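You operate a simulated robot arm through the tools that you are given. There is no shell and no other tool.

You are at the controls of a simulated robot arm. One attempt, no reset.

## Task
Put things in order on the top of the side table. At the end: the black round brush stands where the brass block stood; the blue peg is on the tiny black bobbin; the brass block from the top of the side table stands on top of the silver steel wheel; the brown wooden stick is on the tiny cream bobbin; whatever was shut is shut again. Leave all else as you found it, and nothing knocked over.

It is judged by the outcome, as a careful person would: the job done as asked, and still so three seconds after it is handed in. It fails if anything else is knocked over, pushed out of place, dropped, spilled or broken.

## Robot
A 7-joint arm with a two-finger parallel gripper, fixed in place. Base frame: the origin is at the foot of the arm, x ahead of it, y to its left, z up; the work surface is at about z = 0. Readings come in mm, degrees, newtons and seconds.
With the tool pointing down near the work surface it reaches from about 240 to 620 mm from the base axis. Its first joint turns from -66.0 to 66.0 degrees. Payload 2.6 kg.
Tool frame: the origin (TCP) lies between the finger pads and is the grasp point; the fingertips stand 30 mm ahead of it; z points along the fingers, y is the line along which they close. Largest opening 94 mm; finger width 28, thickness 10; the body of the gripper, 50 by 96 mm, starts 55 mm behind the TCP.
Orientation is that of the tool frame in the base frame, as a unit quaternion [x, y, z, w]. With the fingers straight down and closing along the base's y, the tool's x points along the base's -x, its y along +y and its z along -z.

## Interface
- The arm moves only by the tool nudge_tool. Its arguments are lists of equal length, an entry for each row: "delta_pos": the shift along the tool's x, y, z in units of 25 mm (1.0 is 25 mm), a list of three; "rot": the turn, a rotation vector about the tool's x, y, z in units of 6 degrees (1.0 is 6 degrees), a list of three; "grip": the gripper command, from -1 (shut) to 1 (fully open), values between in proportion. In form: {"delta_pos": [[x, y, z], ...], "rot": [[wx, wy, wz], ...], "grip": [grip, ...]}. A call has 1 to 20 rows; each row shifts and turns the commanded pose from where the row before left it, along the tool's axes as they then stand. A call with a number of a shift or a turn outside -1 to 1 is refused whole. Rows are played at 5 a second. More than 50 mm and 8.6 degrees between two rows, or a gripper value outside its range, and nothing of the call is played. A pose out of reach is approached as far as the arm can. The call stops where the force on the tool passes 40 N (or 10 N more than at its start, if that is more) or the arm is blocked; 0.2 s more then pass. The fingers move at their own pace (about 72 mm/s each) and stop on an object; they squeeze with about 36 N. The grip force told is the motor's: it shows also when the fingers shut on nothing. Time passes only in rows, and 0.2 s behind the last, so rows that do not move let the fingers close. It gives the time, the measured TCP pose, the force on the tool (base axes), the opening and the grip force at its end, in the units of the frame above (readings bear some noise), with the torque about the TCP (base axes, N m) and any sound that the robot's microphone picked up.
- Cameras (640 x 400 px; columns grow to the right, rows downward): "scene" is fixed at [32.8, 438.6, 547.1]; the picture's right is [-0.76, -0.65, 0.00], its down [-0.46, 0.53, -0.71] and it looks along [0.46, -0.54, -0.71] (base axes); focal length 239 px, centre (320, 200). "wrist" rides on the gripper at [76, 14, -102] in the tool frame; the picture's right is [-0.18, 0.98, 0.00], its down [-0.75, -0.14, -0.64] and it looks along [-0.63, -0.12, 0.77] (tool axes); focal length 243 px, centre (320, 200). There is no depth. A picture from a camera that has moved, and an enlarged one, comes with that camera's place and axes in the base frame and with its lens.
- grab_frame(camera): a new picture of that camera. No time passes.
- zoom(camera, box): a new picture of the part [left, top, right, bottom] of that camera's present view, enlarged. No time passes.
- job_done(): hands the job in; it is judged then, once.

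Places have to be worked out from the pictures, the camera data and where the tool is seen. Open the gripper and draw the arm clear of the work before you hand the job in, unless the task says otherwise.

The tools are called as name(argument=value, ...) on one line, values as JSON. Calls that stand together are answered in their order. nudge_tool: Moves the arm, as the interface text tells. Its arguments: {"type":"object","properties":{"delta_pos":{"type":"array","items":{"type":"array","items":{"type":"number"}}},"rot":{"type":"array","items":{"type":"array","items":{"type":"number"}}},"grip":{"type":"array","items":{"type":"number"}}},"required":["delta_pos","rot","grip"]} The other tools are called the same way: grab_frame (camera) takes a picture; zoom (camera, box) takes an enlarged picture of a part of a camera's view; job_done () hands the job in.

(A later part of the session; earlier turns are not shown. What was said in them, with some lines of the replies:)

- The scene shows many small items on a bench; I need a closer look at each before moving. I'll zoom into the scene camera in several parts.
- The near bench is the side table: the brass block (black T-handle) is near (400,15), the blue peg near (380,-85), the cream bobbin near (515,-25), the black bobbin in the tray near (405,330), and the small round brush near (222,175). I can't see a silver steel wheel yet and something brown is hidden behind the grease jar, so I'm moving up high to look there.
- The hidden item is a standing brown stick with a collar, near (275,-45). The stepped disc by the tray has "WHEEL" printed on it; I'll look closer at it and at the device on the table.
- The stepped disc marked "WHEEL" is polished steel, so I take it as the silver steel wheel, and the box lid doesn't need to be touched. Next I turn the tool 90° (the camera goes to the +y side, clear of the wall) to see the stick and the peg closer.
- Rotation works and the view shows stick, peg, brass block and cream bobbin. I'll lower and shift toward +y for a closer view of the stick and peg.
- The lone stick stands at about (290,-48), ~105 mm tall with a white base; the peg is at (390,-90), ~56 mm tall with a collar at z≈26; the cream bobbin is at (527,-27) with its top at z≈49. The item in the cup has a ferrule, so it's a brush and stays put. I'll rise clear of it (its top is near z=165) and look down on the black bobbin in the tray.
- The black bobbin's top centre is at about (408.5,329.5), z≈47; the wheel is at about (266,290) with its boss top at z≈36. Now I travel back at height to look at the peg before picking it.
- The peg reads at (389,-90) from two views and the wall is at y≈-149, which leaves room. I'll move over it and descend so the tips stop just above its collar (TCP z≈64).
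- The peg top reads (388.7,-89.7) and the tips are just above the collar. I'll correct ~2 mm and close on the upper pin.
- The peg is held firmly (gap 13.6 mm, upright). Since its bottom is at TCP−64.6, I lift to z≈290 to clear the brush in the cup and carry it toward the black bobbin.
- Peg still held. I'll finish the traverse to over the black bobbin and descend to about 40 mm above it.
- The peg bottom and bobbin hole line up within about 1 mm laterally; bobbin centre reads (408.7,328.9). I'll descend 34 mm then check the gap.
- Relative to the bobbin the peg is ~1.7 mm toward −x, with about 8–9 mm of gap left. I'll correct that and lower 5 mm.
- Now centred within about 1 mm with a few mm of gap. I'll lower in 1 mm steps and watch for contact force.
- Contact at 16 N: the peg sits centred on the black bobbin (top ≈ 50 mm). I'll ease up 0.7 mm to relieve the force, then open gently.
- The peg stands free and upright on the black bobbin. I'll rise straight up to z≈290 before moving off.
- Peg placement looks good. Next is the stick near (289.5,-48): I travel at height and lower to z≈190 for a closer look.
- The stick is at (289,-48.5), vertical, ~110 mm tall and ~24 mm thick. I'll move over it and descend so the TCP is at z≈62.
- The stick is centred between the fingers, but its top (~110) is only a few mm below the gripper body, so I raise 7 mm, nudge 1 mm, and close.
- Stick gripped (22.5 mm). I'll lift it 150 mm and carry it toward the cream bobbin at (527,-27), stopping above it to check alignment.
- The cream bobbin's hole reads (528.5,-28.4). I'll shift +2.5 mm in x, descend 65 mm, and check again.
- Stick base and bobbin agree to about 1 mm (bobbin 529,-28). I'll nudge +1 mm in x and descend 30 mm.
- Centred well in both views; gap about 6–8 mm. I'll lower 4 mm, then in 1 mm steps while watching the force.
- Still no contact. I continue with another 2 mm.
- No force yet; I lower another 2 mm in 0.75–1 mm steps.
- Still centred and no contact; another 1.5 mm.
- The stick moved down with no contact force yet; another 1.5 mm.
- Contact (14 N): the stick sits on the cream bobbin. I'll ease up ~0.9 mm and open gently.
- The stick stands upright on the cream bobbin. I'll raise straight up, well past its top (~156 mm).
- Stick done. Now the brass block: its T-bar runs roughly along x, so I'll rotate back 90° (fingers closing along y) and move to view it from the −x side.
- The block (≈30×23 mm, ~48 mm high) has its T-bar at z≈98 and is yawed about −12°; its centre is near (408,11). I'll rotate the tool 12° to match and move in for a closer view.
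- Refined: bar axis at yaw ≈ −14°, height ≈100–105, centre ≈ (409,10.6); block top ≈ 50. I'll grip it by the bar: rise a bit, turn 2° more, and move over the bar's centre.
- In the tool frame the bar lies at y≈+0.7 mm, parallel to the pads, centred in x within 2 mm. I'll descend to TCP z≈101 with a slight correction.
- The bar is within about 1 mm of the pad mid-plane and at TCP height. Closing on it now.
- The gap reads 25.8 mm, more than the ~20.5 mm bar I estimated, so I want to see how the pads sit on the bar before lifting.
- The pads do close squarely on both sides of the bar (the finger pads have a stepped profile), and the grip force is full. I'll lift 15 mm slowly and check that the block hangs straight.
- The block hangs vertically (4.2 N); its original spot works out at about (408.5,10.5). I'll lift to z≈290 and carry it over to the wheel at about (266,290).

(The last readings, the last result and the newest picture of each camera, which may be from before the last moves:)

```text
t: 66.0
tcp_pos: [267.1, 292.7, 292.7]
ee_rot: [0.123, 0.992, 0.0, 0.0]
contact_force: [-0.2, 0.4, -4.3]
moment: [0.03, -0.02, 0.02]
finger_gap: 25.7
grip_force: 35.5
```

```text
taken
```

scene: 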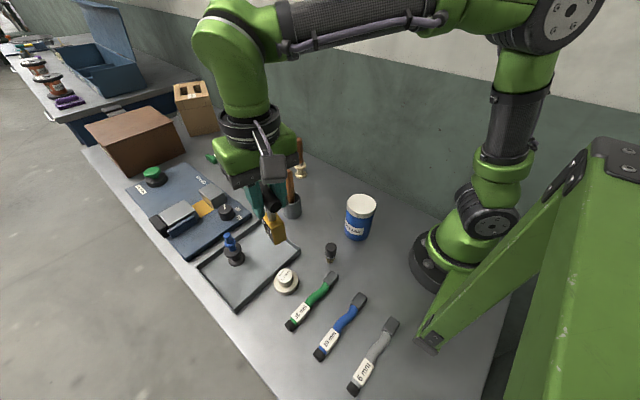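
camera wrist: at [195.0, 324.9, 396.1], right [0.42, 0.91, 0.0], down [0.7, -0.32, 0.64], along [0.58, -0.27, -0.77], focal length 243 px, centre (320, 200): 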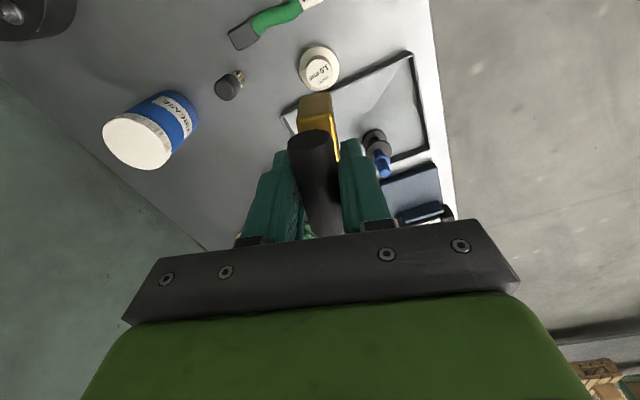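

In the tool frame the wheel boss centre is at (0.8,0.2) and the hanging block's centre at about (1,−1.2). I'll shift +1.3 mm in tool y and descend to ~30 mm above the boss.

nudge_tool(delta_pos=[[0, 0.05, 0.9], [0, 0, 1], [0, 0, 1], [0, 0, 1], [0, 0, 1], [0, 0, 0]], rot=[[0, 0, 0], [0, 0, 0], [0, 0, 0], [0, 0, 0], [0, 0, 0], [0, 0, 0]], grip=[-1, -1, -1, -1, -1, -1])

zoom(camera="wrist", box=[230, 30, 410, 165])

zoom(camera="scene", box=[250, 220, 330, 300])

```text
t: 67.4
tcp_pos: [266.6, 293.7, 171.6]
ee_rot: [0.122, 0.993, 0.001, 0.001]
contact_force: [-0.6, -0.1, -4.4]
moment: [-0.01, -0.02, 0.01]
finger_gap: 26.1
grip_force: 36.1
```

```text
2.96 times, centred on (320, 98) of wrist
camera zoom: at [194.8, 325.5, 273.6], right [0.42, 0.91, 0.0], down [0.7, -0.32, 0.64], along [0.58, -0.27, -0.77], focal length 719 px, centre (320, 504)
```

zoom: 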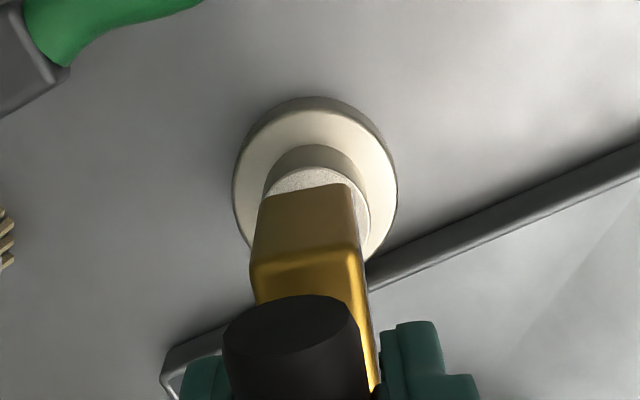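

```text
5.00 times, centred on (290, 260) of scene
camera zoom: at [32.8, 438.6, 547.1], right [-0.76, -0.65, 0.0], down [-0.46, 0.53, -0.71], along [0.46, -0.54, -0.71], focal length 1195 px, centre (470, -100)
```

zoom: 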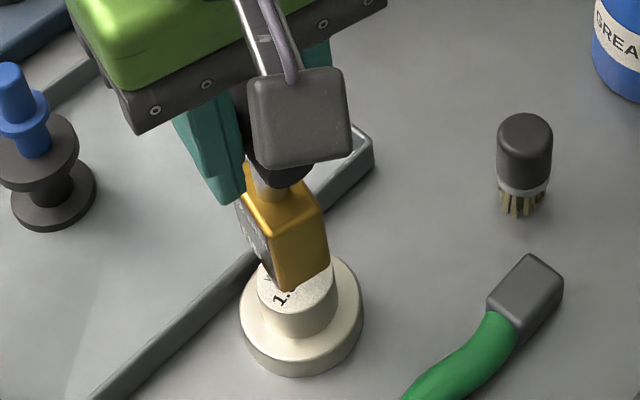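

Boss centre is at tool (−0.5,−0.7) and the block's centre at about (+1.7,−0.6). I'll shift −2 mm in tool x and lower 25 mm.

nudge_tool(delta_pos=[[-0.08, 0, 0.3], [0, 0, 0.4], [0, 0, 0.3], [0, 0, 0]], rot=[[0, 0, 0], [0, 0, 0], [0, 0, 0], [0, 0, 0]], grip=[-1, -1, -1, -1])

zoom(camera="wrist", box=[230, 30, 410, 165])

zoom(camera="scene", box=[260, 245, 310, 300])

```text
t: 68.4
tcp_pos: [267.9, 292.2, 147.6]
ee_rot: [0.122, 0.993, -0.001, 0.0]
contact_force: [0.3, -0.2, -4.3]
moment: [-0.01, 0.0, -0.02]
finger_gap: 26.1
grip_force: 35.7
```

```text
2.96 times, centred on (320, 98) of wrist
camera zoom: at [196.4, 324.5, 250.1], right [0.42, 0.91, 0.0], down [0.7, -0.32, 0.64], along [0.58, -0.27, -0.77], focal length 719 px, centre (320, 504)
```

zoom: 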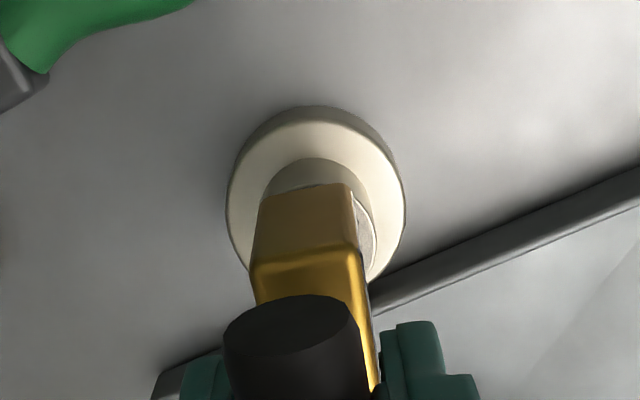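

```text
7.27 times, centred on (285, 272) of scene
camera zoom: at [32.8, 438.6, 547.1], right [-0.76, -0.65, 0.0], down [-0.46, 0.53, -0.71], along [0.46, -0.54, -0.71], focal length 1738 px, centre (574, -327)
```

zoom: 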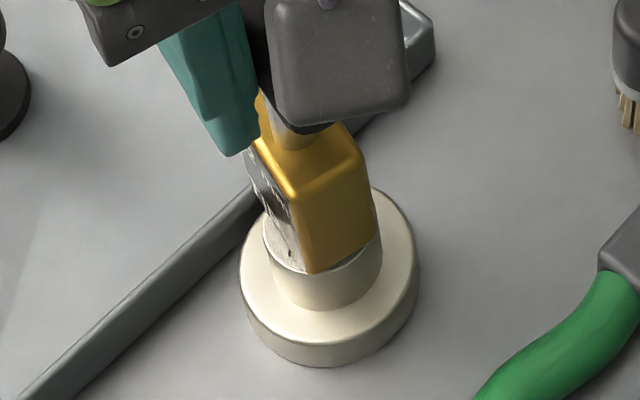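

Aligned within about 1 mm. I'll nudge 0.7 mm and lower 6 mm.

nudge_tool(delta_pos=[[0, 0.03, 0.08], [0, 0, 0.08], [0, 0, 0.08], [0, 0, 0]], rot=[[0, 0, 0], [0, 0, 0], [0, 0, 0], [0, 0, 0]], grip=[-1, -1, -1, -1])

zoom(camera="scene", box=[260, 245, 310, 300])

```text
t: 69.4
tcp_pos: [268.7, 293.9, 142.6]
ee_rot: [0.123, 0.992, 0.003, 0.002]
contact_force: [-3.4, -2.4, 26.7]
moment: [0.03, 0.1, 0.04]
finger_gap: 26.1
grip_force: 35.5
```

```text
7.27 times, centred on (285, 272) of scene
camera zoom: at [32.7, 438.5, 547.2], right [-0.76, -0.65, 0.0], down [-0.46, 0.53, -0.71], along [0.46, -0.54, -0.71], focal length 1738 px, centre (574, -327)
```

zoom: 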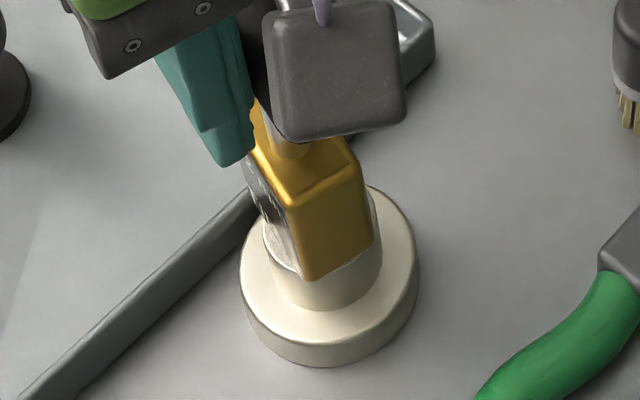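

Contact (≈27 N), so the boss top is near z=40. I'll ease up in small steps until the force is close to zero before opening.

nudge_tool(delta_pos=[[0, 0, -0.06], [0, 0, 0]], rot=[[0, 0, 0], [0, 0, 0]], grip=[-1, -1])

zoom(camera="wrist", box=[230, 30, 410, 165])

zoom(camera="scene", box=[260, 245, 310, 300])

```text
t: 70.0
tcp_pos: [268.5, 292.1, 143.4]
ee_rot: [0.123, 0.992, 0.0, 0.001]
contact_force: [2.5, 0.1, 12.0]
moment: [0.07, -0.47, -0.01]
finger_gap: 26.0
grip_force: 35.8
```

```text
2.96 times, centred on (320, 98) of wrist
camera zoom: at [197.0, 324.7, 245.0], right [0.42, 0.91, 0.0], down [0.7, -0.32, 0.64], along [0.58, -0.27, -0.77], focal length 719 px, centre (320, 504)
```

zoom: 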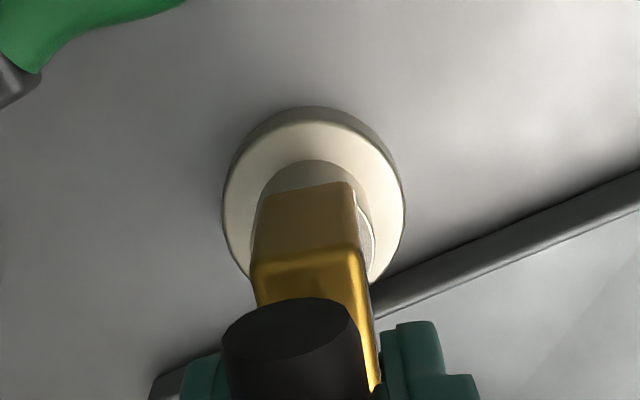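

```text
7.27 times, centred on (285, 272) of scene
camera zoom: at [32.7, 438.5, 547.2], right [-0.76, -0.65, 0.0], down [-0.46, 0.53, -0.71], along [0.46, -0.54, -0.71], focal length 1738 px, centre (574, -327)
```

zoom: 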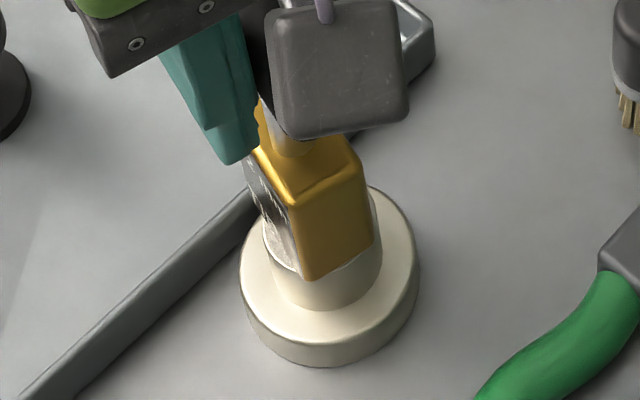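

Force halved to 12 N; easing up another ~0.8 mm.

nudge_tool(delta_pos=[[0, 0, -0.03], [0, 0, 0]], rot=[[0, 0, 0], [0, 0, 0]], grip=[-1, -1])

```text
t: 70.6
tcp_pos: [267.6, 291.5, 142.0]
ee_rot: [0.123, 0.992, -0.001, 0.0]
contact_force: [2.4, -0.3, 2.7]
moment: [0.0, -0.35, -0.02]
finger_gap: 26.1
grip_force: 35.8
```

Nearly unloaded (2.7 N net), with a small lateral force. One more tiny ease-up of 0.4 mm and read again.

nudge_tool(delta_pos=[[0, 0, -0.015], [0, 0, 0]], rot=[[0, 0, 0], [0, 0, 0]], grip=[-1, -1])

zoom(camera="scene", box=[265, 245, 305, 290])

```text
t: 71.2
tcp_pos: [267.7, 291.8, 142.4]
ee_rot: [0.123, 0.992, 0.0, -0.001]
contact_force: [0.1, 0.6, -4.6]
moment: [-0.01, 0.02, 0.03]
finger_gap: 25.8
grip_force: 36.4
```

```text
8.89 times, centred on (285, 268) of scene
camera zoom: at [32.8, 438.6, 547.1], right [-0.76, -0.65, 0.0], down [-0.46, 0.53, -0.71], along [0.46, -0.54, -0.71], focal length 2124 px, centre (631, -400)
```

zoom: 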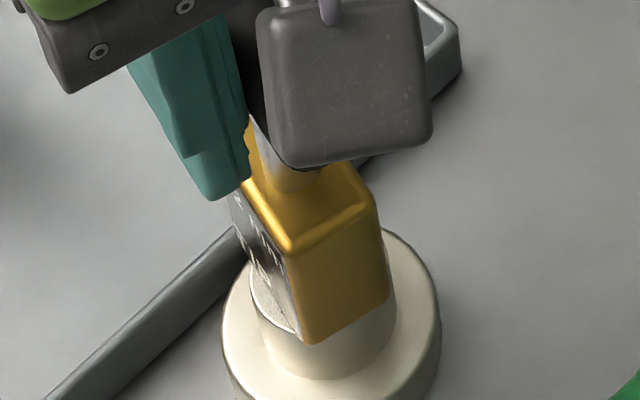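

The block is hanging free again, just above the boss (<0.4 mm) and centred. I'll lower 0.4 mm so it touches, then open gently.

nudge_tool(delta_pos=[[0, 0, 0.016], [0, 0, 0], [0, 0, 0], [0, 0, 0], [0, 0, 0], [0, 0, 0]], rot=[[0, 0, 0], [0, 0, 0], [0, 0, 0], [0, 0, 0], [0, 0, 0], [0, 0, 0]], grip=[-1, -1, -0.4, -0.2, 0.1, 0.4])

zoom(camera="scene", box=[250, 220, 330, 300])

grab_frame(camera="wrist")

```text
t: 72.6
tcp_pos: [268.5, 291.7, 143.1]
ee_rot: [0.122, 0.992, 0.0, 0.0]
contact_force: [0.0, 0.6, -0.5]
moment: [0.0, -0.01, -0.02]
finger_gap: 65.7
grip_force: 0.0
```

```text
5.00 times, centred on (290, 260) of scene
camera zoom: at [32.8, 438.6, 547.1], right [-0.76, -0.65, 0.0], down [-0.46, 0.53, -0.71], along [0.46, -0.54, -0.71], focal length 1195 px, centre (470, -100)
```

zoom: 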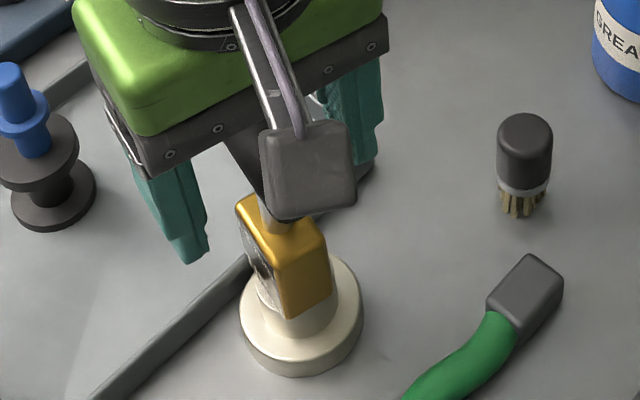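

```text
taken
camera wrist: at [196.7, 324.4, 245.6], right [0.42, 0.91, 0.0], down [0.7, -0.32, 0.64], along [0.58, -0.27, -0.77], focal length 243 px, centre (320, 200)
```

wrist: 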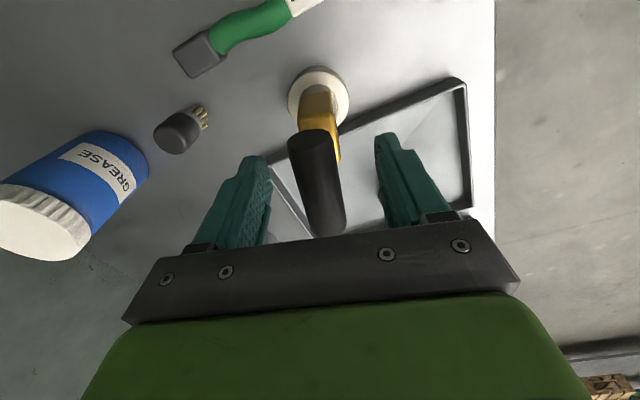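

The brass block stands on the wheel. I'll rise straight up with the fingers opening fully.

nudge_tool(delta_pos=[[0, 0, -0.4], [0, 0, -0.7], [0, 0, -1], [0, 0, -1], [0, 0, -1], [0, 0, -1], [0, 0, -0.9], [0, 0, 0]], rot=[[0, 0, 0], [0, 0, 0], [0, 0, 0], [0, 0, 0], [0, 0, 0], [0, 0, 0], [0, 0, 0], [0, 0, 0]], grip=[0.6, 0.8, 1, 1, 1, 1, 1, 1])

grab_frame(camera="wrist")

grab_frame(camera="scene")

zoom(camera="scene", box=[250, 220, 350, 320])

```text
t: 74.4
tcp_pos: [267.2, 293.0, 292.3]
ee_rot: [0.123, 0.992, 0.0, 0.0]
contact_force: [0.8, -0.1, 0.2]
moment: [-0.02, 0.01, 0.0]
finger_gap: 93.8
grip_force: 0.1
```

```text
taken
camera wrist: at [196.3, 325.2, 395.7], right [0.42, 0.91, 0.0], down [0.7, -0.32, 0.64], along [0.58, -0.27, -0.77], focal length 243 px, centre (320, 200)
```

wrist: 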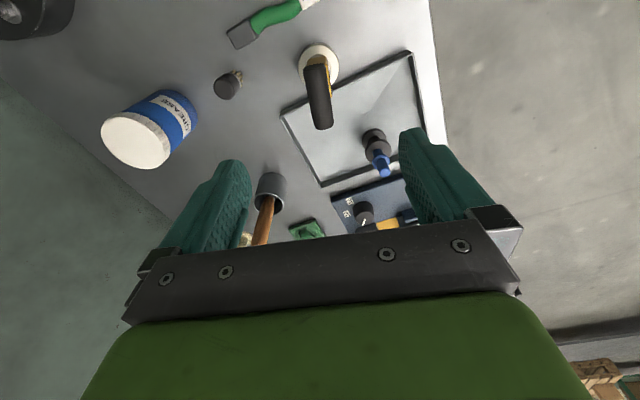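

```text
taken
```

scene: 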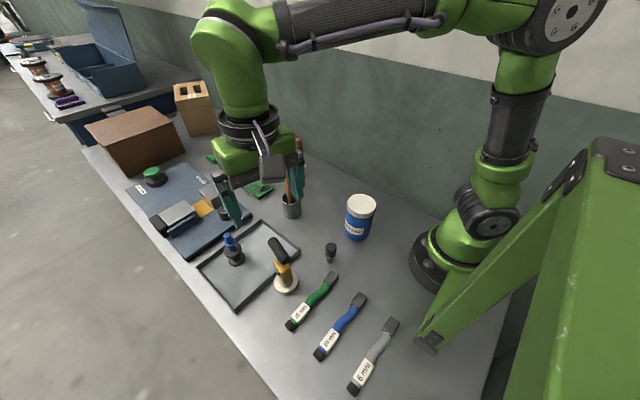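

```text
4.00 times, centred on (300, 270) of scene
camera zoom: at [32.8, 438.6, 547.1], right [-0.76, -0.65, 0.0], down [-0.46, 0.53, -0.71], along [0.46, -0.54, -0.71], focal length 956 px, centre (400, -80)
```

zoom: 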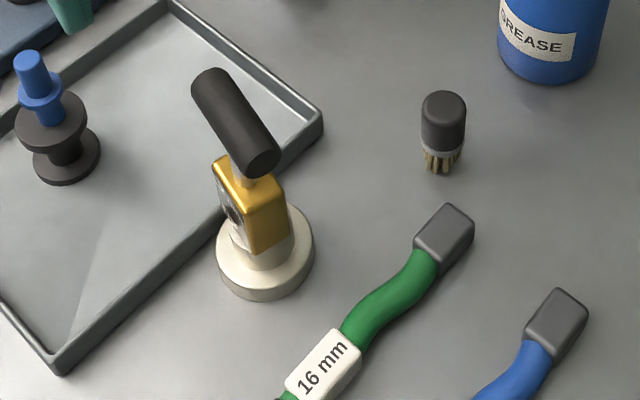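

Everything is standing as wanted. Now the brush, which I place at about (222,175.5), ~69 mm tall, 26 mm cap; I'll move above it and lower to z≈170 to look.

nudge_tool(delta_pos=[[0.103, -0.834, 0], [0.103, -0.834, 0], [0.103, -0.834, 0], [0.103, -0.834, 0], [0.103, -0.834, 0], [0.103, -0.834, 0], [0, 0, 0.9], [0, 0, 0.9], [0, 0, 0.9], [0, 0, 0.9], [0, 0, 0.9], [0, 0, 0]], rot=[[0, 0, 0], [0, 0, 0], [0, 0, 0], [0, 0, 0], [0, 0, 0], [0, 0, 0], [0, 0, 0], [0, 0, 0], [0, 0, 0], [0, 0, 0], [0, 0, 0], [0, 0, 0]], grip=[1, 1, 1, 1, 1, 1, 1, 1, 1, 1, 1, 1])

grab_frame(camera="wrist")

zoom(camera="wrist", box=[230, 20, 410, 155])

grab_frame(camera="scene")

```text
t: 77.0
tcp_pos: [223.1, 175.6, 180.4]
ee_rot: [0.123, 0.992, -0.001, 0.001]
contact_force: [-0.6, -0.3, 0.3]
moment: [0.0, -0.01, -0.03]
finger_gap: 94.0
grip_force: 0.0
```

```text
taken
camera wrist: at [151.2, 207.7, 283.8], right [0.42, 0.91, 0.0], down [0.7, -0.32, 0.64], along [0.58, -0.27, -0.77], focal length 243 px, centre (320, 200)
```

wrist: 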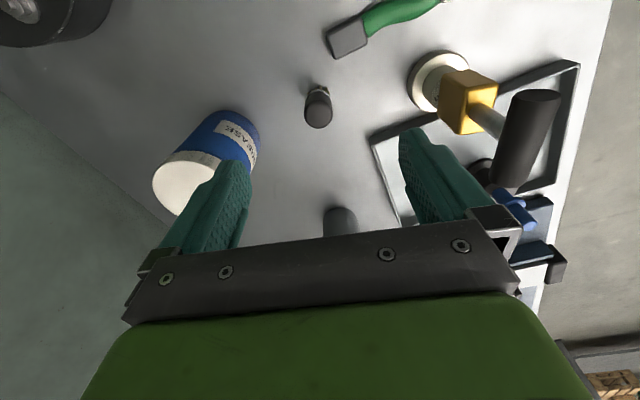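

```text
2.96 times, centred on (320, 88) of wrist
camera zoom: at [151.2, 207.7, 283.8], right [0.42, 0.91, 0.0], down [0.7, -0.32, 0.64], along [0.58, -0.27, -0.77], focal length 719 px, centre (320, 533)
```

zoom: 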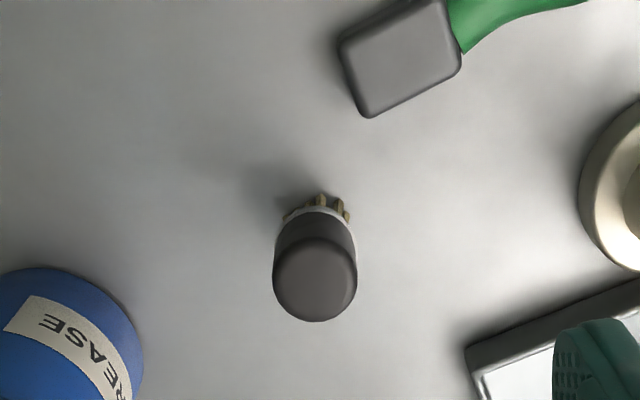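

```text
taken
```

scene: 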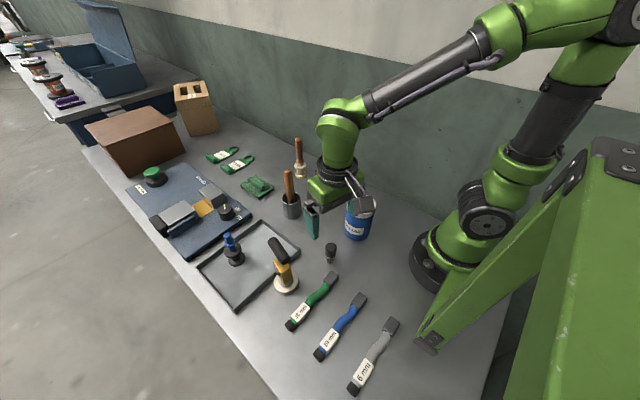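

In the tool frame the brush is at about (−5.5,−2.3). I'll shift there and descend to z≈112 (tips still above the brush top) and re-measure.

nudge_tool(delta_pos=[[-0.2, -0.09, 0.7], [0, 0, 1], [0, 0, 1], [0, 0, 0]], rot=[[0, 0, 0], [0, 0, 0], [0, 0, 0], [0, 0, 0]], grip=[1, 1, 1, 1])

grab_frame(camera="wrist")

zoom(camera="wrist", box=[230, 60, 410, 195])

zoom(camera="scene", box=[290, 190, 380, 290])

```text
t: 78.0
tcp_pos: [228.4, 171.1, 113.3]
ee_rot: [0.123, 0.992, 0.0, 0.0]
contact_force: [0.4, -0.4, -0.3]
moment: [0.01, -0.02, -0.03]
finger_gap: 93.9
grip_force: 0.0
```

```text
taken
camera wrist: at [155.8, 204.2, 215.8], right [0.42, 0.91, 0.0], down [0.7, -0.32, 0.64], along [0.58, -0.27, -0.77], focal length 243 px, centre (320, 200)
```

wrist: 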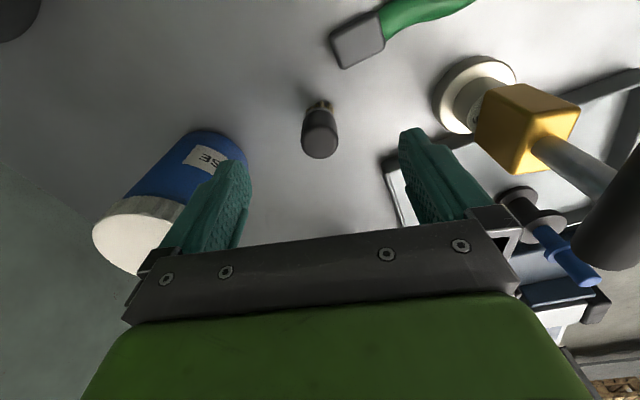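

```text
2.96 times, centred on (320, 128) of wrist
camera zoom: at [155.8, 204.2, 215.8], right [0.42, 0.91, 0.0], down [0.7, -0.32, 0.64], along [0.58, -0.27, -0.77], focal length 719 px, centre (320, 415)
```

zoom: 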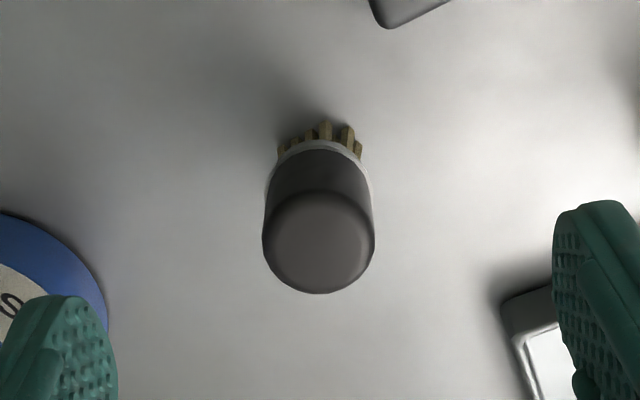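

```text
4.00 times, centred on (335, 240) of scene
camera zoom: at [32.8, 438.6, 547.1], right [-0.76, -0.65, 0.0], down [-0.46, 0.53, -0.71], along [0.46, -0.54, -0.71], focal length 956 px, centre (260, 40)
```

zoom: 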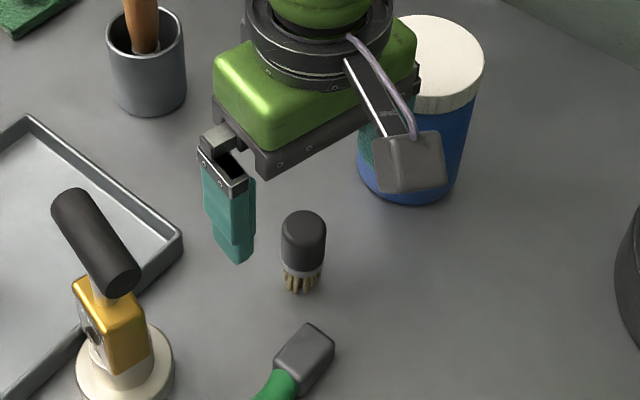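

Combining views, the brush is ~62 mm tall at about (227,172.5), within ~1 mm of the tool's mid-plane. I'll narrow the fingers to ~60 mm (more room to the jar) and descend to z≈56.

nudge_tool(delta_pos=[[0.04, 0, 0], [0, 0, 0], [0, 0, 0.76], [0, 0, 0.76], [0, 0, 0.76], [0, 0, 0]], rot=[[0, 0, 0], [0, 0, 0], [0, 0, 0], [0, 0, 0], [0, 0, 0], [0, 0, 0]], grip=[0.28, 0.28, 0.28, 0.28, 0.28, 0.28])

zoom(camera="wrist", box=[230, 80, 410, 215])

zoom(camera="scene", box=[290, 210, 380, 290])

```text
t: 79.4
tcp_pos: [225.4, 173.4, 55.0]
ee_rot: [0.123, 0.992, 0.0, 0.0]
contact_force: [-0.4, 0.6, 0.4]
moment: [0.03, 0.0, -0.03]
finger_gap: 60.4
grip_force: 0.0
```

```text
2.96 times, centred on (320, 148) of wrist
camera zoom: at [154.6, 205.7, 158.5], right [0.42, 0.91, 0.0], down [0.7, -0.32, 0.64], along [0.58, -0.27, -0.77], focal length 719 px, centre (320, 356)
```

zoom: 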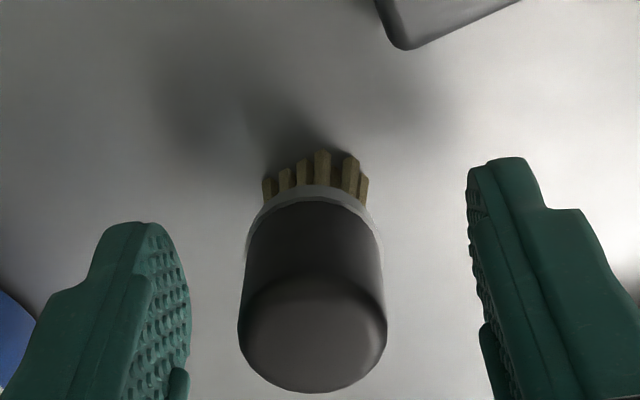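

```text
5.00 times, centred on (335, 250) of scene
camera zoom: at [32.8, 438.6, 547.1], right [-0.76, -0.65, 0.0], down [-0.46, 0.53, -0.71], along [0.46, -0.54, -0.71], focal length 1195 px, centre (245, -50)
```

zoom: 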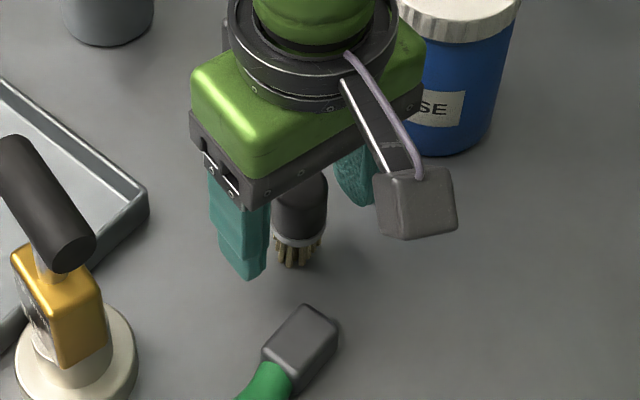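

The brush is centred within ~0.8 mm in the closing direction and ~2.5 mm in tool x. I'll correct and close.

nudge_tool(delta_pos=[[0.1, -0.02, 0], [0, 0, 0], [0, 0, 0], [0, 0, 0], [0, 0, 0], [0, 0, 0]], rot=[[0, 0, 0], [0, 0, 0], [0, 0, 0], [0, 0, 0], [0, 0, 0], [0, 0, 0]], grip=[0.28, -0.1, -0.35, -1, -1, -1])

zoom(camera="wrist", box=[230, 80, 410, 215])

zoom(camera="scene", box=[290, 210, 380, 290])

```text
t: 80.8
tcp_pos: [223.4, 171.5, 55.5]
ee_rot: [0.123, 0.992, 0.0, 0.0]
contact_force: [0.0, -0.3, 0.6]
moment: [-0.01, 0.02, -0.08]
finger_gap: 28.6
grip_force: 35.9
```

```text
2.96 times, centred on (320, 148) of wrist
camera zoom: at [152.2, 204.9, 158.7], right [0.42, 0.91, 0.0], down [0.7, -0.32, 0.64], along [0.58, -0.27, -0.77], focal length 719 px, centre (320, 356)
```

zoom: 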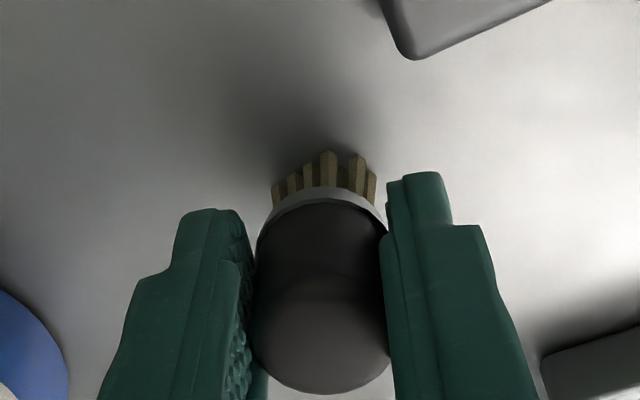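

```text
5.00 times, centred on (335, 250) of scene
camera zoom: at [32.8, 438.6, 547.1], right [-0.76, -0.65, 0.0], down [-0.46, 0.53, -0.71], along [0.46, -0.54, -0.71], focal length 1195 px, centre (245, -50)
```

zoom: 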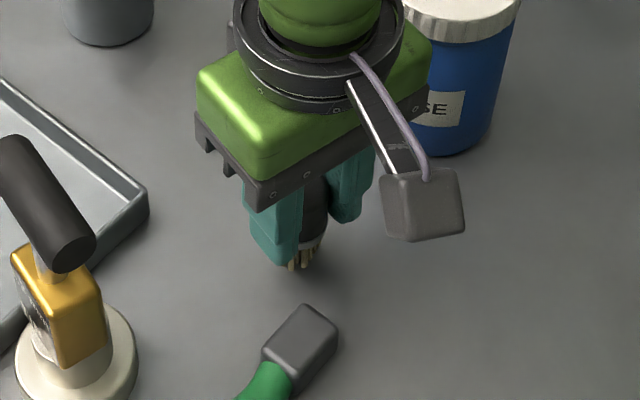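

Brush held (28.6 mm, force 36 N), bottom at TCP−55.5. I'll lift to z≈205 and carry it to the block's former spot, TCP target (409.5,10).

nudge_tool(delta_pos=[[0, 0, -0.4], [0, 0, -0.8], [0, 0, -1], [0, 0, -1], [0, 0, -1], [0, 0, -1], [0, 0, -0.8], [-0.879, -0.445, 0], [-0.879, -0.445, 0], [-0.879, -0.445, 0], [-0.879, -0.445, 0], [-0.879, -0.445, 0], [-0.879, -0.445, 0], [-0.879, -0.445, 0], [-0.879, -0.445, 0], [-0.879, -0.445, 0], [-0.879, -0.445, 0], [0, 0, 0]], rot=[[0, 0, 0], [0, 0, 0], [0, 0, 0], [0, 0, 0], [0, 0, 0], [0, 0, 0], [0, 0, 0], [0, 0, 0], [0, 0, 0], [0, 0, 0], [0, 0, 0], [0, 0, 0], [0, 0, 0], [0, 0, 0], [0, 0, 0], [0, 0, 0], [0, 0, 0], [0, 0, 0]], grip=[-1, -1, -1, -1, -1, -1, -1, -1, -1, -1, -1, -1, -1, -1, -1, -1, -1, -1])

grab_frame(camera="wrist")

grab_frame(camera="scene")

```text
t: 84.6
tcp_pos: [410.3, 9.2, 205.4]
ee_rot: [0.123, 0.992, 0.001, 0.001]
contact_force: [-0.1, 0.5, 0.6]
moment: [-0.01, -0.01, -0.01]
finger_gap: 28.6
grip_force: 35.8
```

```text
taken
camera wrist: at [338.8, 42.0, 309.0], right [0.42, 0.91, 0.0], down [0.7, -0.32, 0.64], along [0.58, -0.27, -0.77], focal length 243 px, centre (320, 200)
```

wrist: 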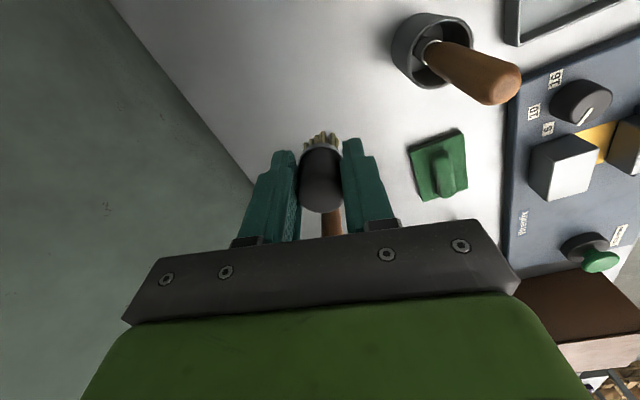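

```text
taken
```

scene: 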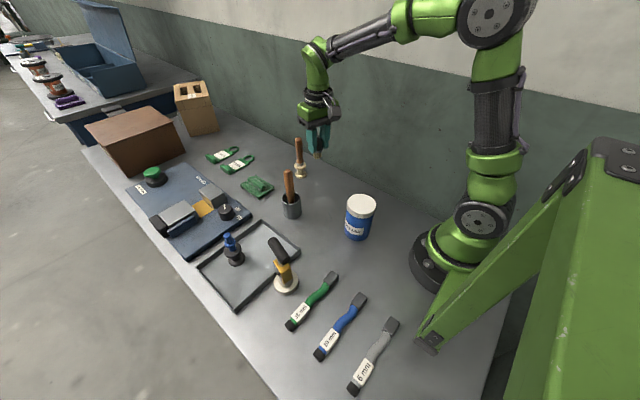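

The brush is above the spot at (410,9.5). I'll descend to about 6 mm above the table.

nudge_tool(delta_pos=[[0, 0, 1], [0, 0, 1], [0, 0, 1], [0, 0, 1], [0, 0, 1], [0, 0, 0.7], [0, 0, 0]], rot=[[0, 0, 0], [0, 0, 0], [0, 0, 0], [0, 0, 0], [0, 0, 0], [0, 0, 0], [0, 0, 0]], grip=[-1, -1, -1, -1, -1, -1, -1])

zoom(camera="scene", box=[260, 140, 400, 228])

grab_frame(camera="wrist")

```text
t: 86.2
tcp_pos: [409.7, 11.1, 63.5]
ee_rot: [0.122, 0.993, 0.0, -0.001]
contact_force: [0.1, 0.5, -0.5]
moment: [-0.01, -0.01, 0.03]
finger_gap: 28.5
grip_force: 36.2
```

```text
4.55 times, centred on (330, 184) of scene
camera zoom: at [32.8, 438.6, 547.1], right [-0.76, -0.65, 0.0], down [-0.46, 0.53, -0.71], along [0.46, -0.54, -0.71], focal length 1086 px, centre (274, 273)
```

zoom: 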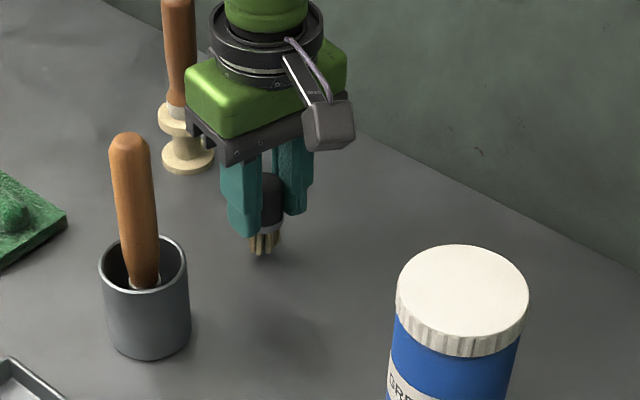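

```text
taken
camera wrist: at [338.3, 43.5, 165.2], right [0.42, 0.91, 0.0], down [0.7, -0.32, 0.64], along [0.58, -0.27, -0.77], focal length 243 px, centre (320, 200)
```

wrist: 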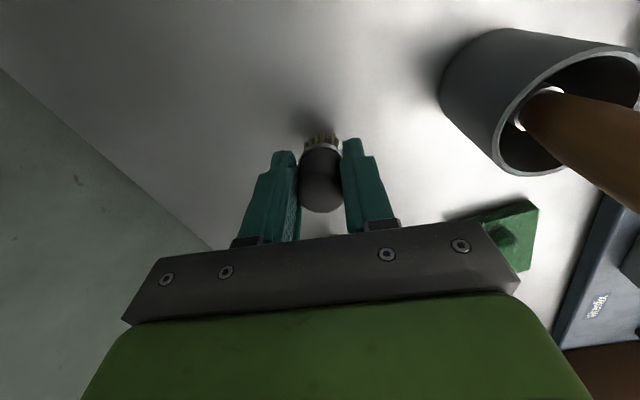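

In the scene view the brush may be ~5 mm off the block's old base centre; I'll lower 5 mm and compare using the same zoom as when the block stood there.

nudge_tool(delta_pos=[[0, 0, 0.1], [0, 0, 0.1], [0, 0, 0]], rot=[[0, 0, 0], [0, 0, 0], [0, 0, 0]], grip=[-1, -1, -1])

zoom(camera="scene", box=[285, 130, 355, 210])

zoom(camera="wrist", box=[230, 80, 410, 250])

```text
t: 87.0
tcp_pos: [409.5, 10.3, 57.8]
ee_rot: [0.123, 0.992, 0.0, 0.0]
contact_force: [0.2, 0.7, -0.9]
moment: [0.04, 0.03, 0.04]
finger_gap: 28.4
grip_force: 36.3
```

```text
5.00 times, centred on (320, 170) of scene
camera zoom: at [32.8, 438.6, 547.1], right [-0.76, -0.65, 0.0], down [-0.46, 0.53, -0.71], along [0.46, -0.54, -0.71], focal length 1195 px, centre (320, 350)
```

zoom: 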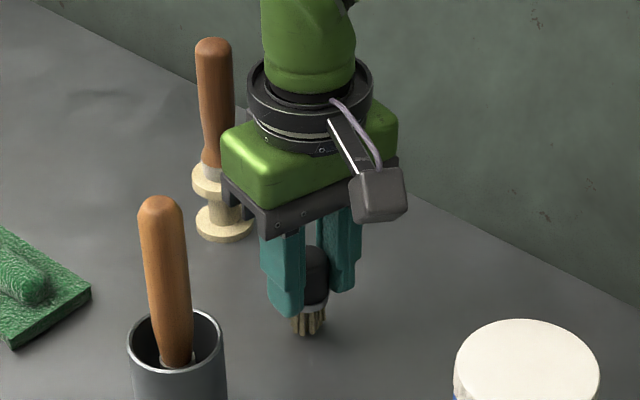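

```text
2.35 times, centred on (320, 165) of wrist
camera zoom: at [338.7, 44.0, 160.6], right [0.42, 0.91, 0.0], down [0.7, -0.32, 0.64], along [0.58, -0.27, -0.77], focal length 571 px, centre (320, 282)
```

zoom: 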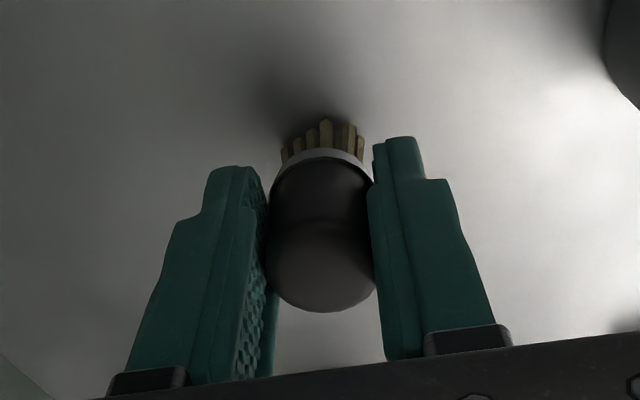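

The brush is ~3 mm toward +x/+y of the block's old centre. I'll shift it by about 2.7 mm accordingly and lower in small steps to contact.

nudge_tool(delta_pos=[[0.06, -0.09, 0], [0, 0, 0.04], [0, 0, 0.03], [0, 0, 0]], rot=[[0, 0, 0], [0, 0, 0], [0, 0, 0], [0, 0, 0]], grip=[-1, -1, -1, -1])

zoom(camera="scene", box=[285, 130, 355, 210])

```text
t: 88.0
tcp_pos: [408.2, 9.7, 57.5]
ee_rot: [0.124, 0.992, 0.0, 0.0]
contact_force: [1.2, 0.2, -0.5]
moment: [0.0, 0.04, 0.0]
finger_gap: 28.6
grip_force: 36.2
```

```text
5.00 times, centred on (320, 170) of scene
camera zoom: at [32.8, 438.6, 547.1], right [-0.76, -0.65, 0.0], down [-0.46, 0.53, -0.71], along [0.46, -0.54, -0.71], focal length 1195 px, centre (320, 350)
```

zoom: 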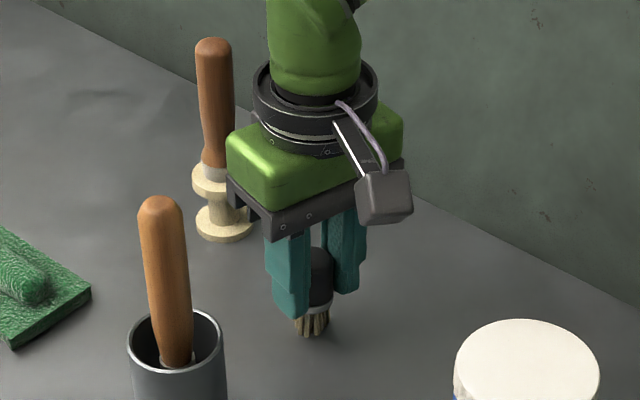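

Now the brush base is centred where the block's was (≈(313,327) in this view); still no contact. I lower a little further.

nudge_tool(delta_pos=[[0, 0, 0.03], [0, 0, 0.03], [0, 0, 0]], rot=[[0, 0, 0], [0, 0, 0], [0, 0, 0]], grip=[-1, -1, -1])

```text
t: 88.8
tcp_pos: [409.1, 9.0, 57.7]
ee_rot: [0.122, 0.992, 0.001, 0.002]
contact_force: [-6.1, 1.4, 18.4]
moment: [0.09, 0.37, 0.02]
finger_gap: 28.5
grip_force: 35.5
```

Contact at 18 N. I'll ease up ~0.8 mm and check the remaining force.

nudge_tool(delta_pos=[[0, 0, -0.03], [0, 0, 0]], rot=[[0, 0, 0], [0, 0, 0]], grip=[-1, -1])

```text
t: 89.4
tcp_pos: [408.8, 7.5, 55.1]
ee_rot: [0.122, 0.993, 0.0, 0.0]
contact_force: [1.3, 1.7, 6.9]
moment: [0.12, -0.06, 0.01]
finger_gap: 28.4
grip_force: 35.7
```

nudge_tool(delta_pos=[[0, 0, -0.014], [0, 0, 0]], rot=[[0, 0, 0], [0, 0, 0]], grip=[-1, -1])

```text
t: 90.0
tcp_pos: [406.9, 9.5, 57.4]
ee_rot: [0.122, 0.993, 0.001, -0.001]
contact_force: [0.2, -0.2, 0.9]
moment: [-0.01, -0.01, 0.02]
finger_gap: 28.4
grip_force: 36.5
```

The force is now under 1 N, so the brush is just touching the table. I'll open gently, not too wide, and check.

nudge_tool(delta_pos=[[0, 0, 0], [0, 0, 0], [0, 0, 0], [0, 0, 0], [0, 0, 0]], rot=[[0, 0, 0], [0, 0, 0], [0, 0, 0], [0, 0, 0], [0, 0, 0]], grip=[-0.36, -0.3, -0.1, 0.2, 0.4])

zoom(camera="scene", box=[285, 130, 355, 210])

zoom(camera="wrist", box=[230, 80, 410, 250])

```text
t: 91.2
tcp_pos: [407.4, 8.7, 57.0]
ee_rot: [0.124, 0.992, 0.0, -0.001]
contact_force: [0.6, -0.5, 0.0]
moment: [0.0, 0.05, -0.02]
finger_gap: 65.6
grip_force: 0.1
```

```text
5.00 times, centred on (320, 170) of scene
camera zoom: at [32.8, 438.6, 547.1], right [-0.76, -0.65, 0.0], down [-0.46, 0.53, -0.71], along [0.46, -0.54, -0.71], focal length 1195 px, centre (320, 350)
```

zoom: 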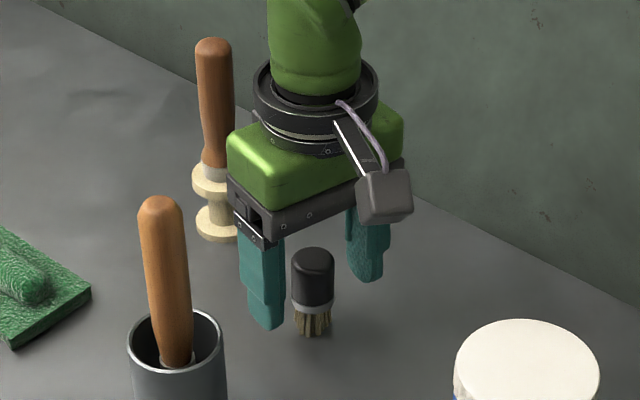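

```text
2.35 times, centred on (320, 165) of wrist
camera zoom: at [336.7, 41.2, 159.1], right [0.42, 0.91, 0.0], down [0.7, -0.32, 0.64], along [0.58, -0.27, -0.77], focal length 571 px, centre (320, 282)
```

zoom: 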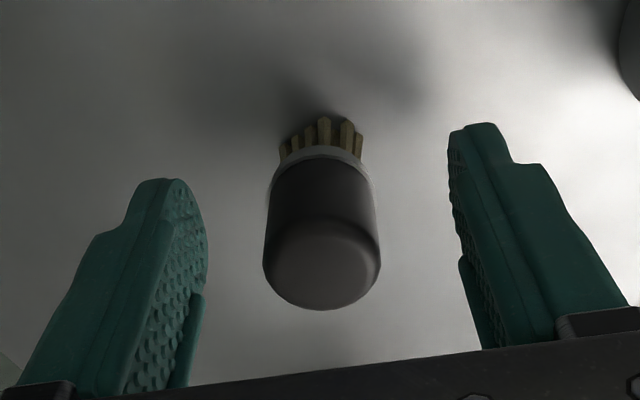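

The brush stands upright on the block's old spot. I'll rise straight up to z≈300 and take a final look.

nudge_tool(delta_pos=[[0, 0, -0.4], [0, 0, -0.8], [0, 0, -1], [0, 0, -1], [0, 0, -1], [0, 0, -1], [0, 0, -1], [0, 0, -1], [0, 0, -1], [0, 0, -1], [0, 0, -0.8], [0, 0, 0]], rot=[[0, 0, 0], [0, 0, 0], [0, 0, 0], [0, 0, 0], [0, 0, 0], [0, 0, 0], [0, 0, 0], [0, 0, 0], [0, 0, 0], [0, 0, 0], [0, 0, 0], [0, 0, 0]], grip=[0.6, 0.8, 1, 1, 1, 1, 1, 1, 1, 1, 1, 1])

grab_frame(camera="scene")

zoom(camera="scene", box=[260, 120, 400, 228])

zoom(camera="scene", box=[180, 200, 380, 325])

zoom(camera="scene", box=[80, 80, 280, 205])

```text
t: 93.8
tcp_pos: [408.9, 9.8, 306.6]
ee_rot: [0.123, 0.992, 0.0, 0.001]
contact_force: [-0.1, -0.3, 0.0]
moment: [0.0, 0.0, 0.0]
finger_gap: 94.0
grip_force: 0.0
```

```text
taken
```

scene: 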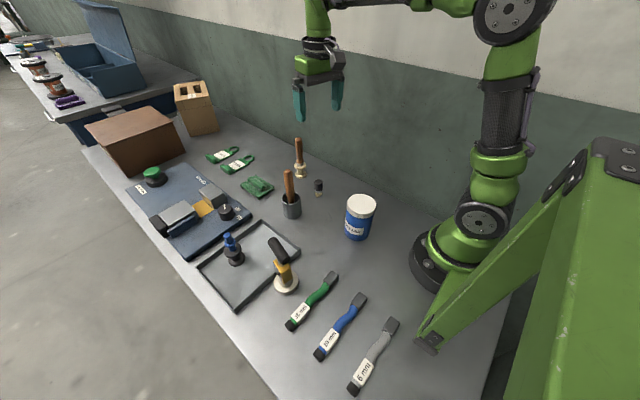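

```text
3.70 times, centred on (330, 174) of scene
camera zoom: at [32.8, 438.6, 547.1], right [-0.76, -0.65, 0.0], down [-0.46, 0.53, -0.71], along [0.46, -0.54, -0.71], focal length 885 px, centre (283, 296)
```

zoom: 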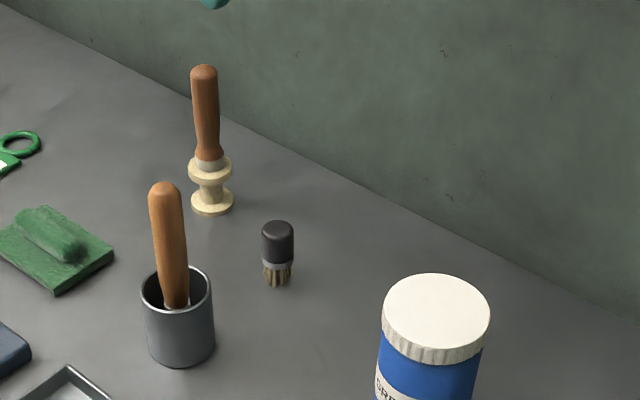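

```text
3.20 times, centred on (280, 262) of scene
camera zoom: at [32.8, 438.6, 547.1], right [-0.76, -0.65, 0.0], down [-0.46, 0.53, -0.71], along [0.46, -0.54, -0.71], focal length 765 px, centre (448, 0)
```

zoom: 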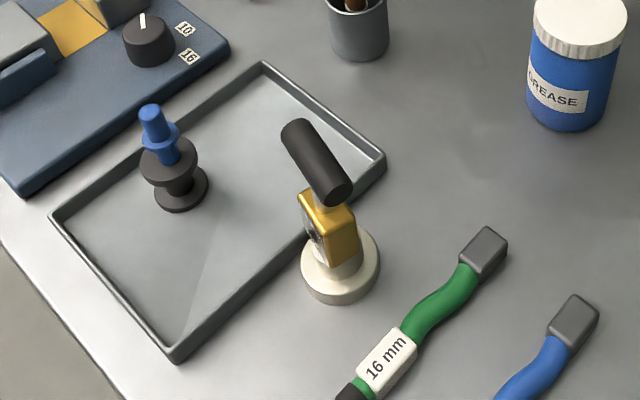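

```text
3.20 times, centred on (180, 142) of scene
camera zoom: at [32.8, 438.6, 547.1], right [-0.76, -0.65, 0.0], down [-0.46, 0.53, -0.71], along [0.46, -0.54, -0.71], focal length 765 px, centre (768, 384)
```

zoom: 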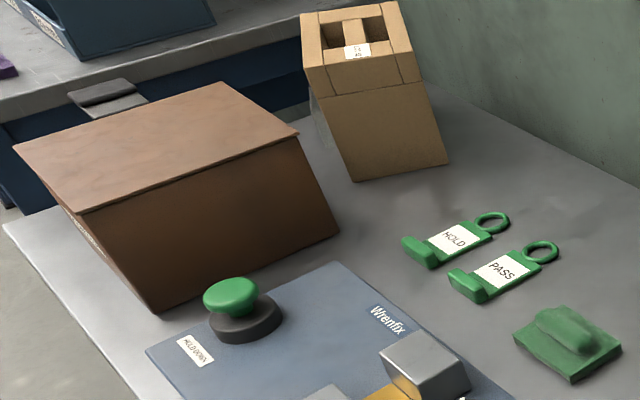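

All four items stand as asked and nothing else has shifted. Let me do one last check of the stick versus the cup item from the wrist camera, and raise the arm a bit further clear.

nudge_tool(delta_pos=[[0.6, 0, -0.8], [0.6, 0, -0.8], [0.6, 0, -0.8], [0, 0, 0], [0, 0, 0], [0, 0, 0]], rot=[[0, 0, 0], [0, 0, 0], [0, 0, 0], [0, 0, 0], [0, 0, 0], [0, 0, 0]], grip=[1, 1, 1, 1, 1, 1])

grab_frame(camera="wrist")

zoom(camera="wrist", box=[290, 60, 450, 200])

grab_frame(camera="scene")

zoom(camera="scene", box=[275, 165, 310, 225])

```text
t: 95.2
tcp_pos: [363.6, 19.5, 367.0]
ee_rot: [0.123, 0.992, 0.0, 0.001]
contact_force: [0.3, 0.0, 0.8]
moment: [0.0, -0.01, 0.01]
finger_gap: 93.9
grip_force: 0.1
```

```text
taken
camera wrist: at [292.9, 51.9, 468.2], right [0.42, 0.91, 0.0], down [0.7, -0.32, 0.64], along [0.58, -0.27, -0.77], focal length 243 px, centre (320, 200)
```

wrist: 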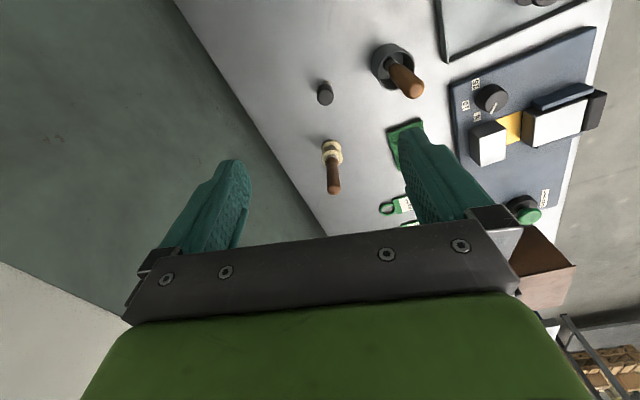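

```text
2.86 times, centred on (370, 130) of wrist
camera zoom: at [292.9, 51.9, 468.2], right [0.42, 0.91, 0.0], down [0.7, -0.32, 0.64], along [0.58, -0.27, -0.77], focal length 693 px, centre (177, 400)
```

zoom: 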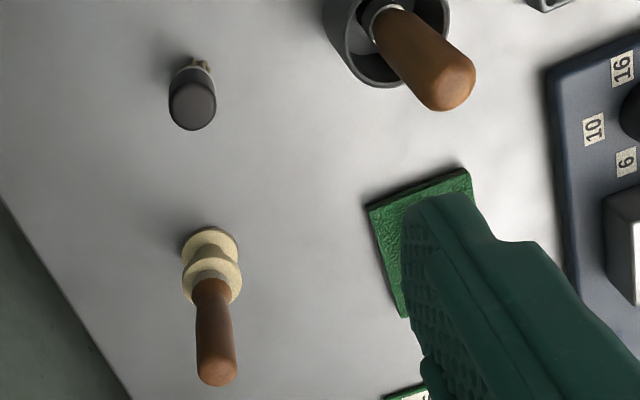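

```text
taken
```

scene: 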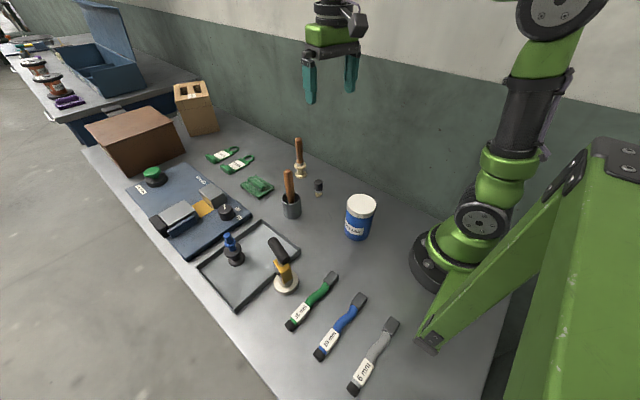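

```text
6.67 times, centred on (292, 195) of scene
camera zoom: at [32.8, 438.6, 547.1], right [-0.76, -0.65, 0.0], down [-0.46, 0.53, -0.71], along [0.46, -0.54, -0.71], focal length 1593 px, centre (503, 233)
```

zoom: 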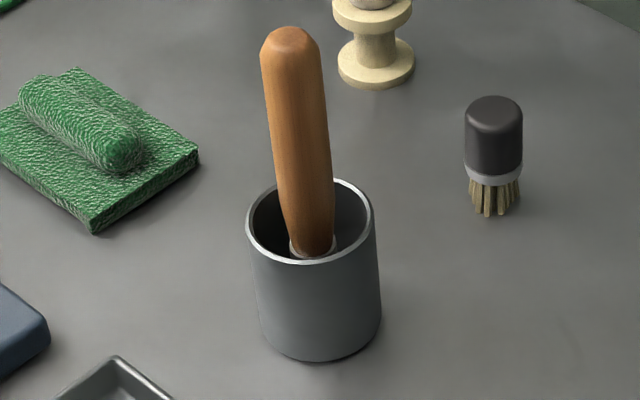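

The last views show the peg on the black bobbin, the stick on the cream bobbin, the brass block on the wheel and the brush on the block's old spot. The cup brush, tray, jar and shut box look undisturbed, and the gripper is open and clear, so I hand the job in.

job_done()

```text
The job is handed in.
```

The job is handed in. In the last pictures all four placements stood upright on the side table:

- **Blue peg:** on the tiny black bobbin in the tray.
- **Brown wooden stick:** on the tiny cream bobbin. I took this to be the free-standing stick behind the grease jar. The wooden handle in the cup has a ferrule and looks like a brush, so I left it alone.
- **Brass block:** on top of the wheel marked "WHEEL 1.0 mm". That was the only wheel I could see on the side table, so I took it as the silver steel wheel.
- **Black round brush:** where the brass block stood, within a few millimetres as judged from the camera views.

I didn't open anything, and the box lid is still shut. Nothing else looked moved or knocked over. The gripper is open and the arm is raised clear of the table.
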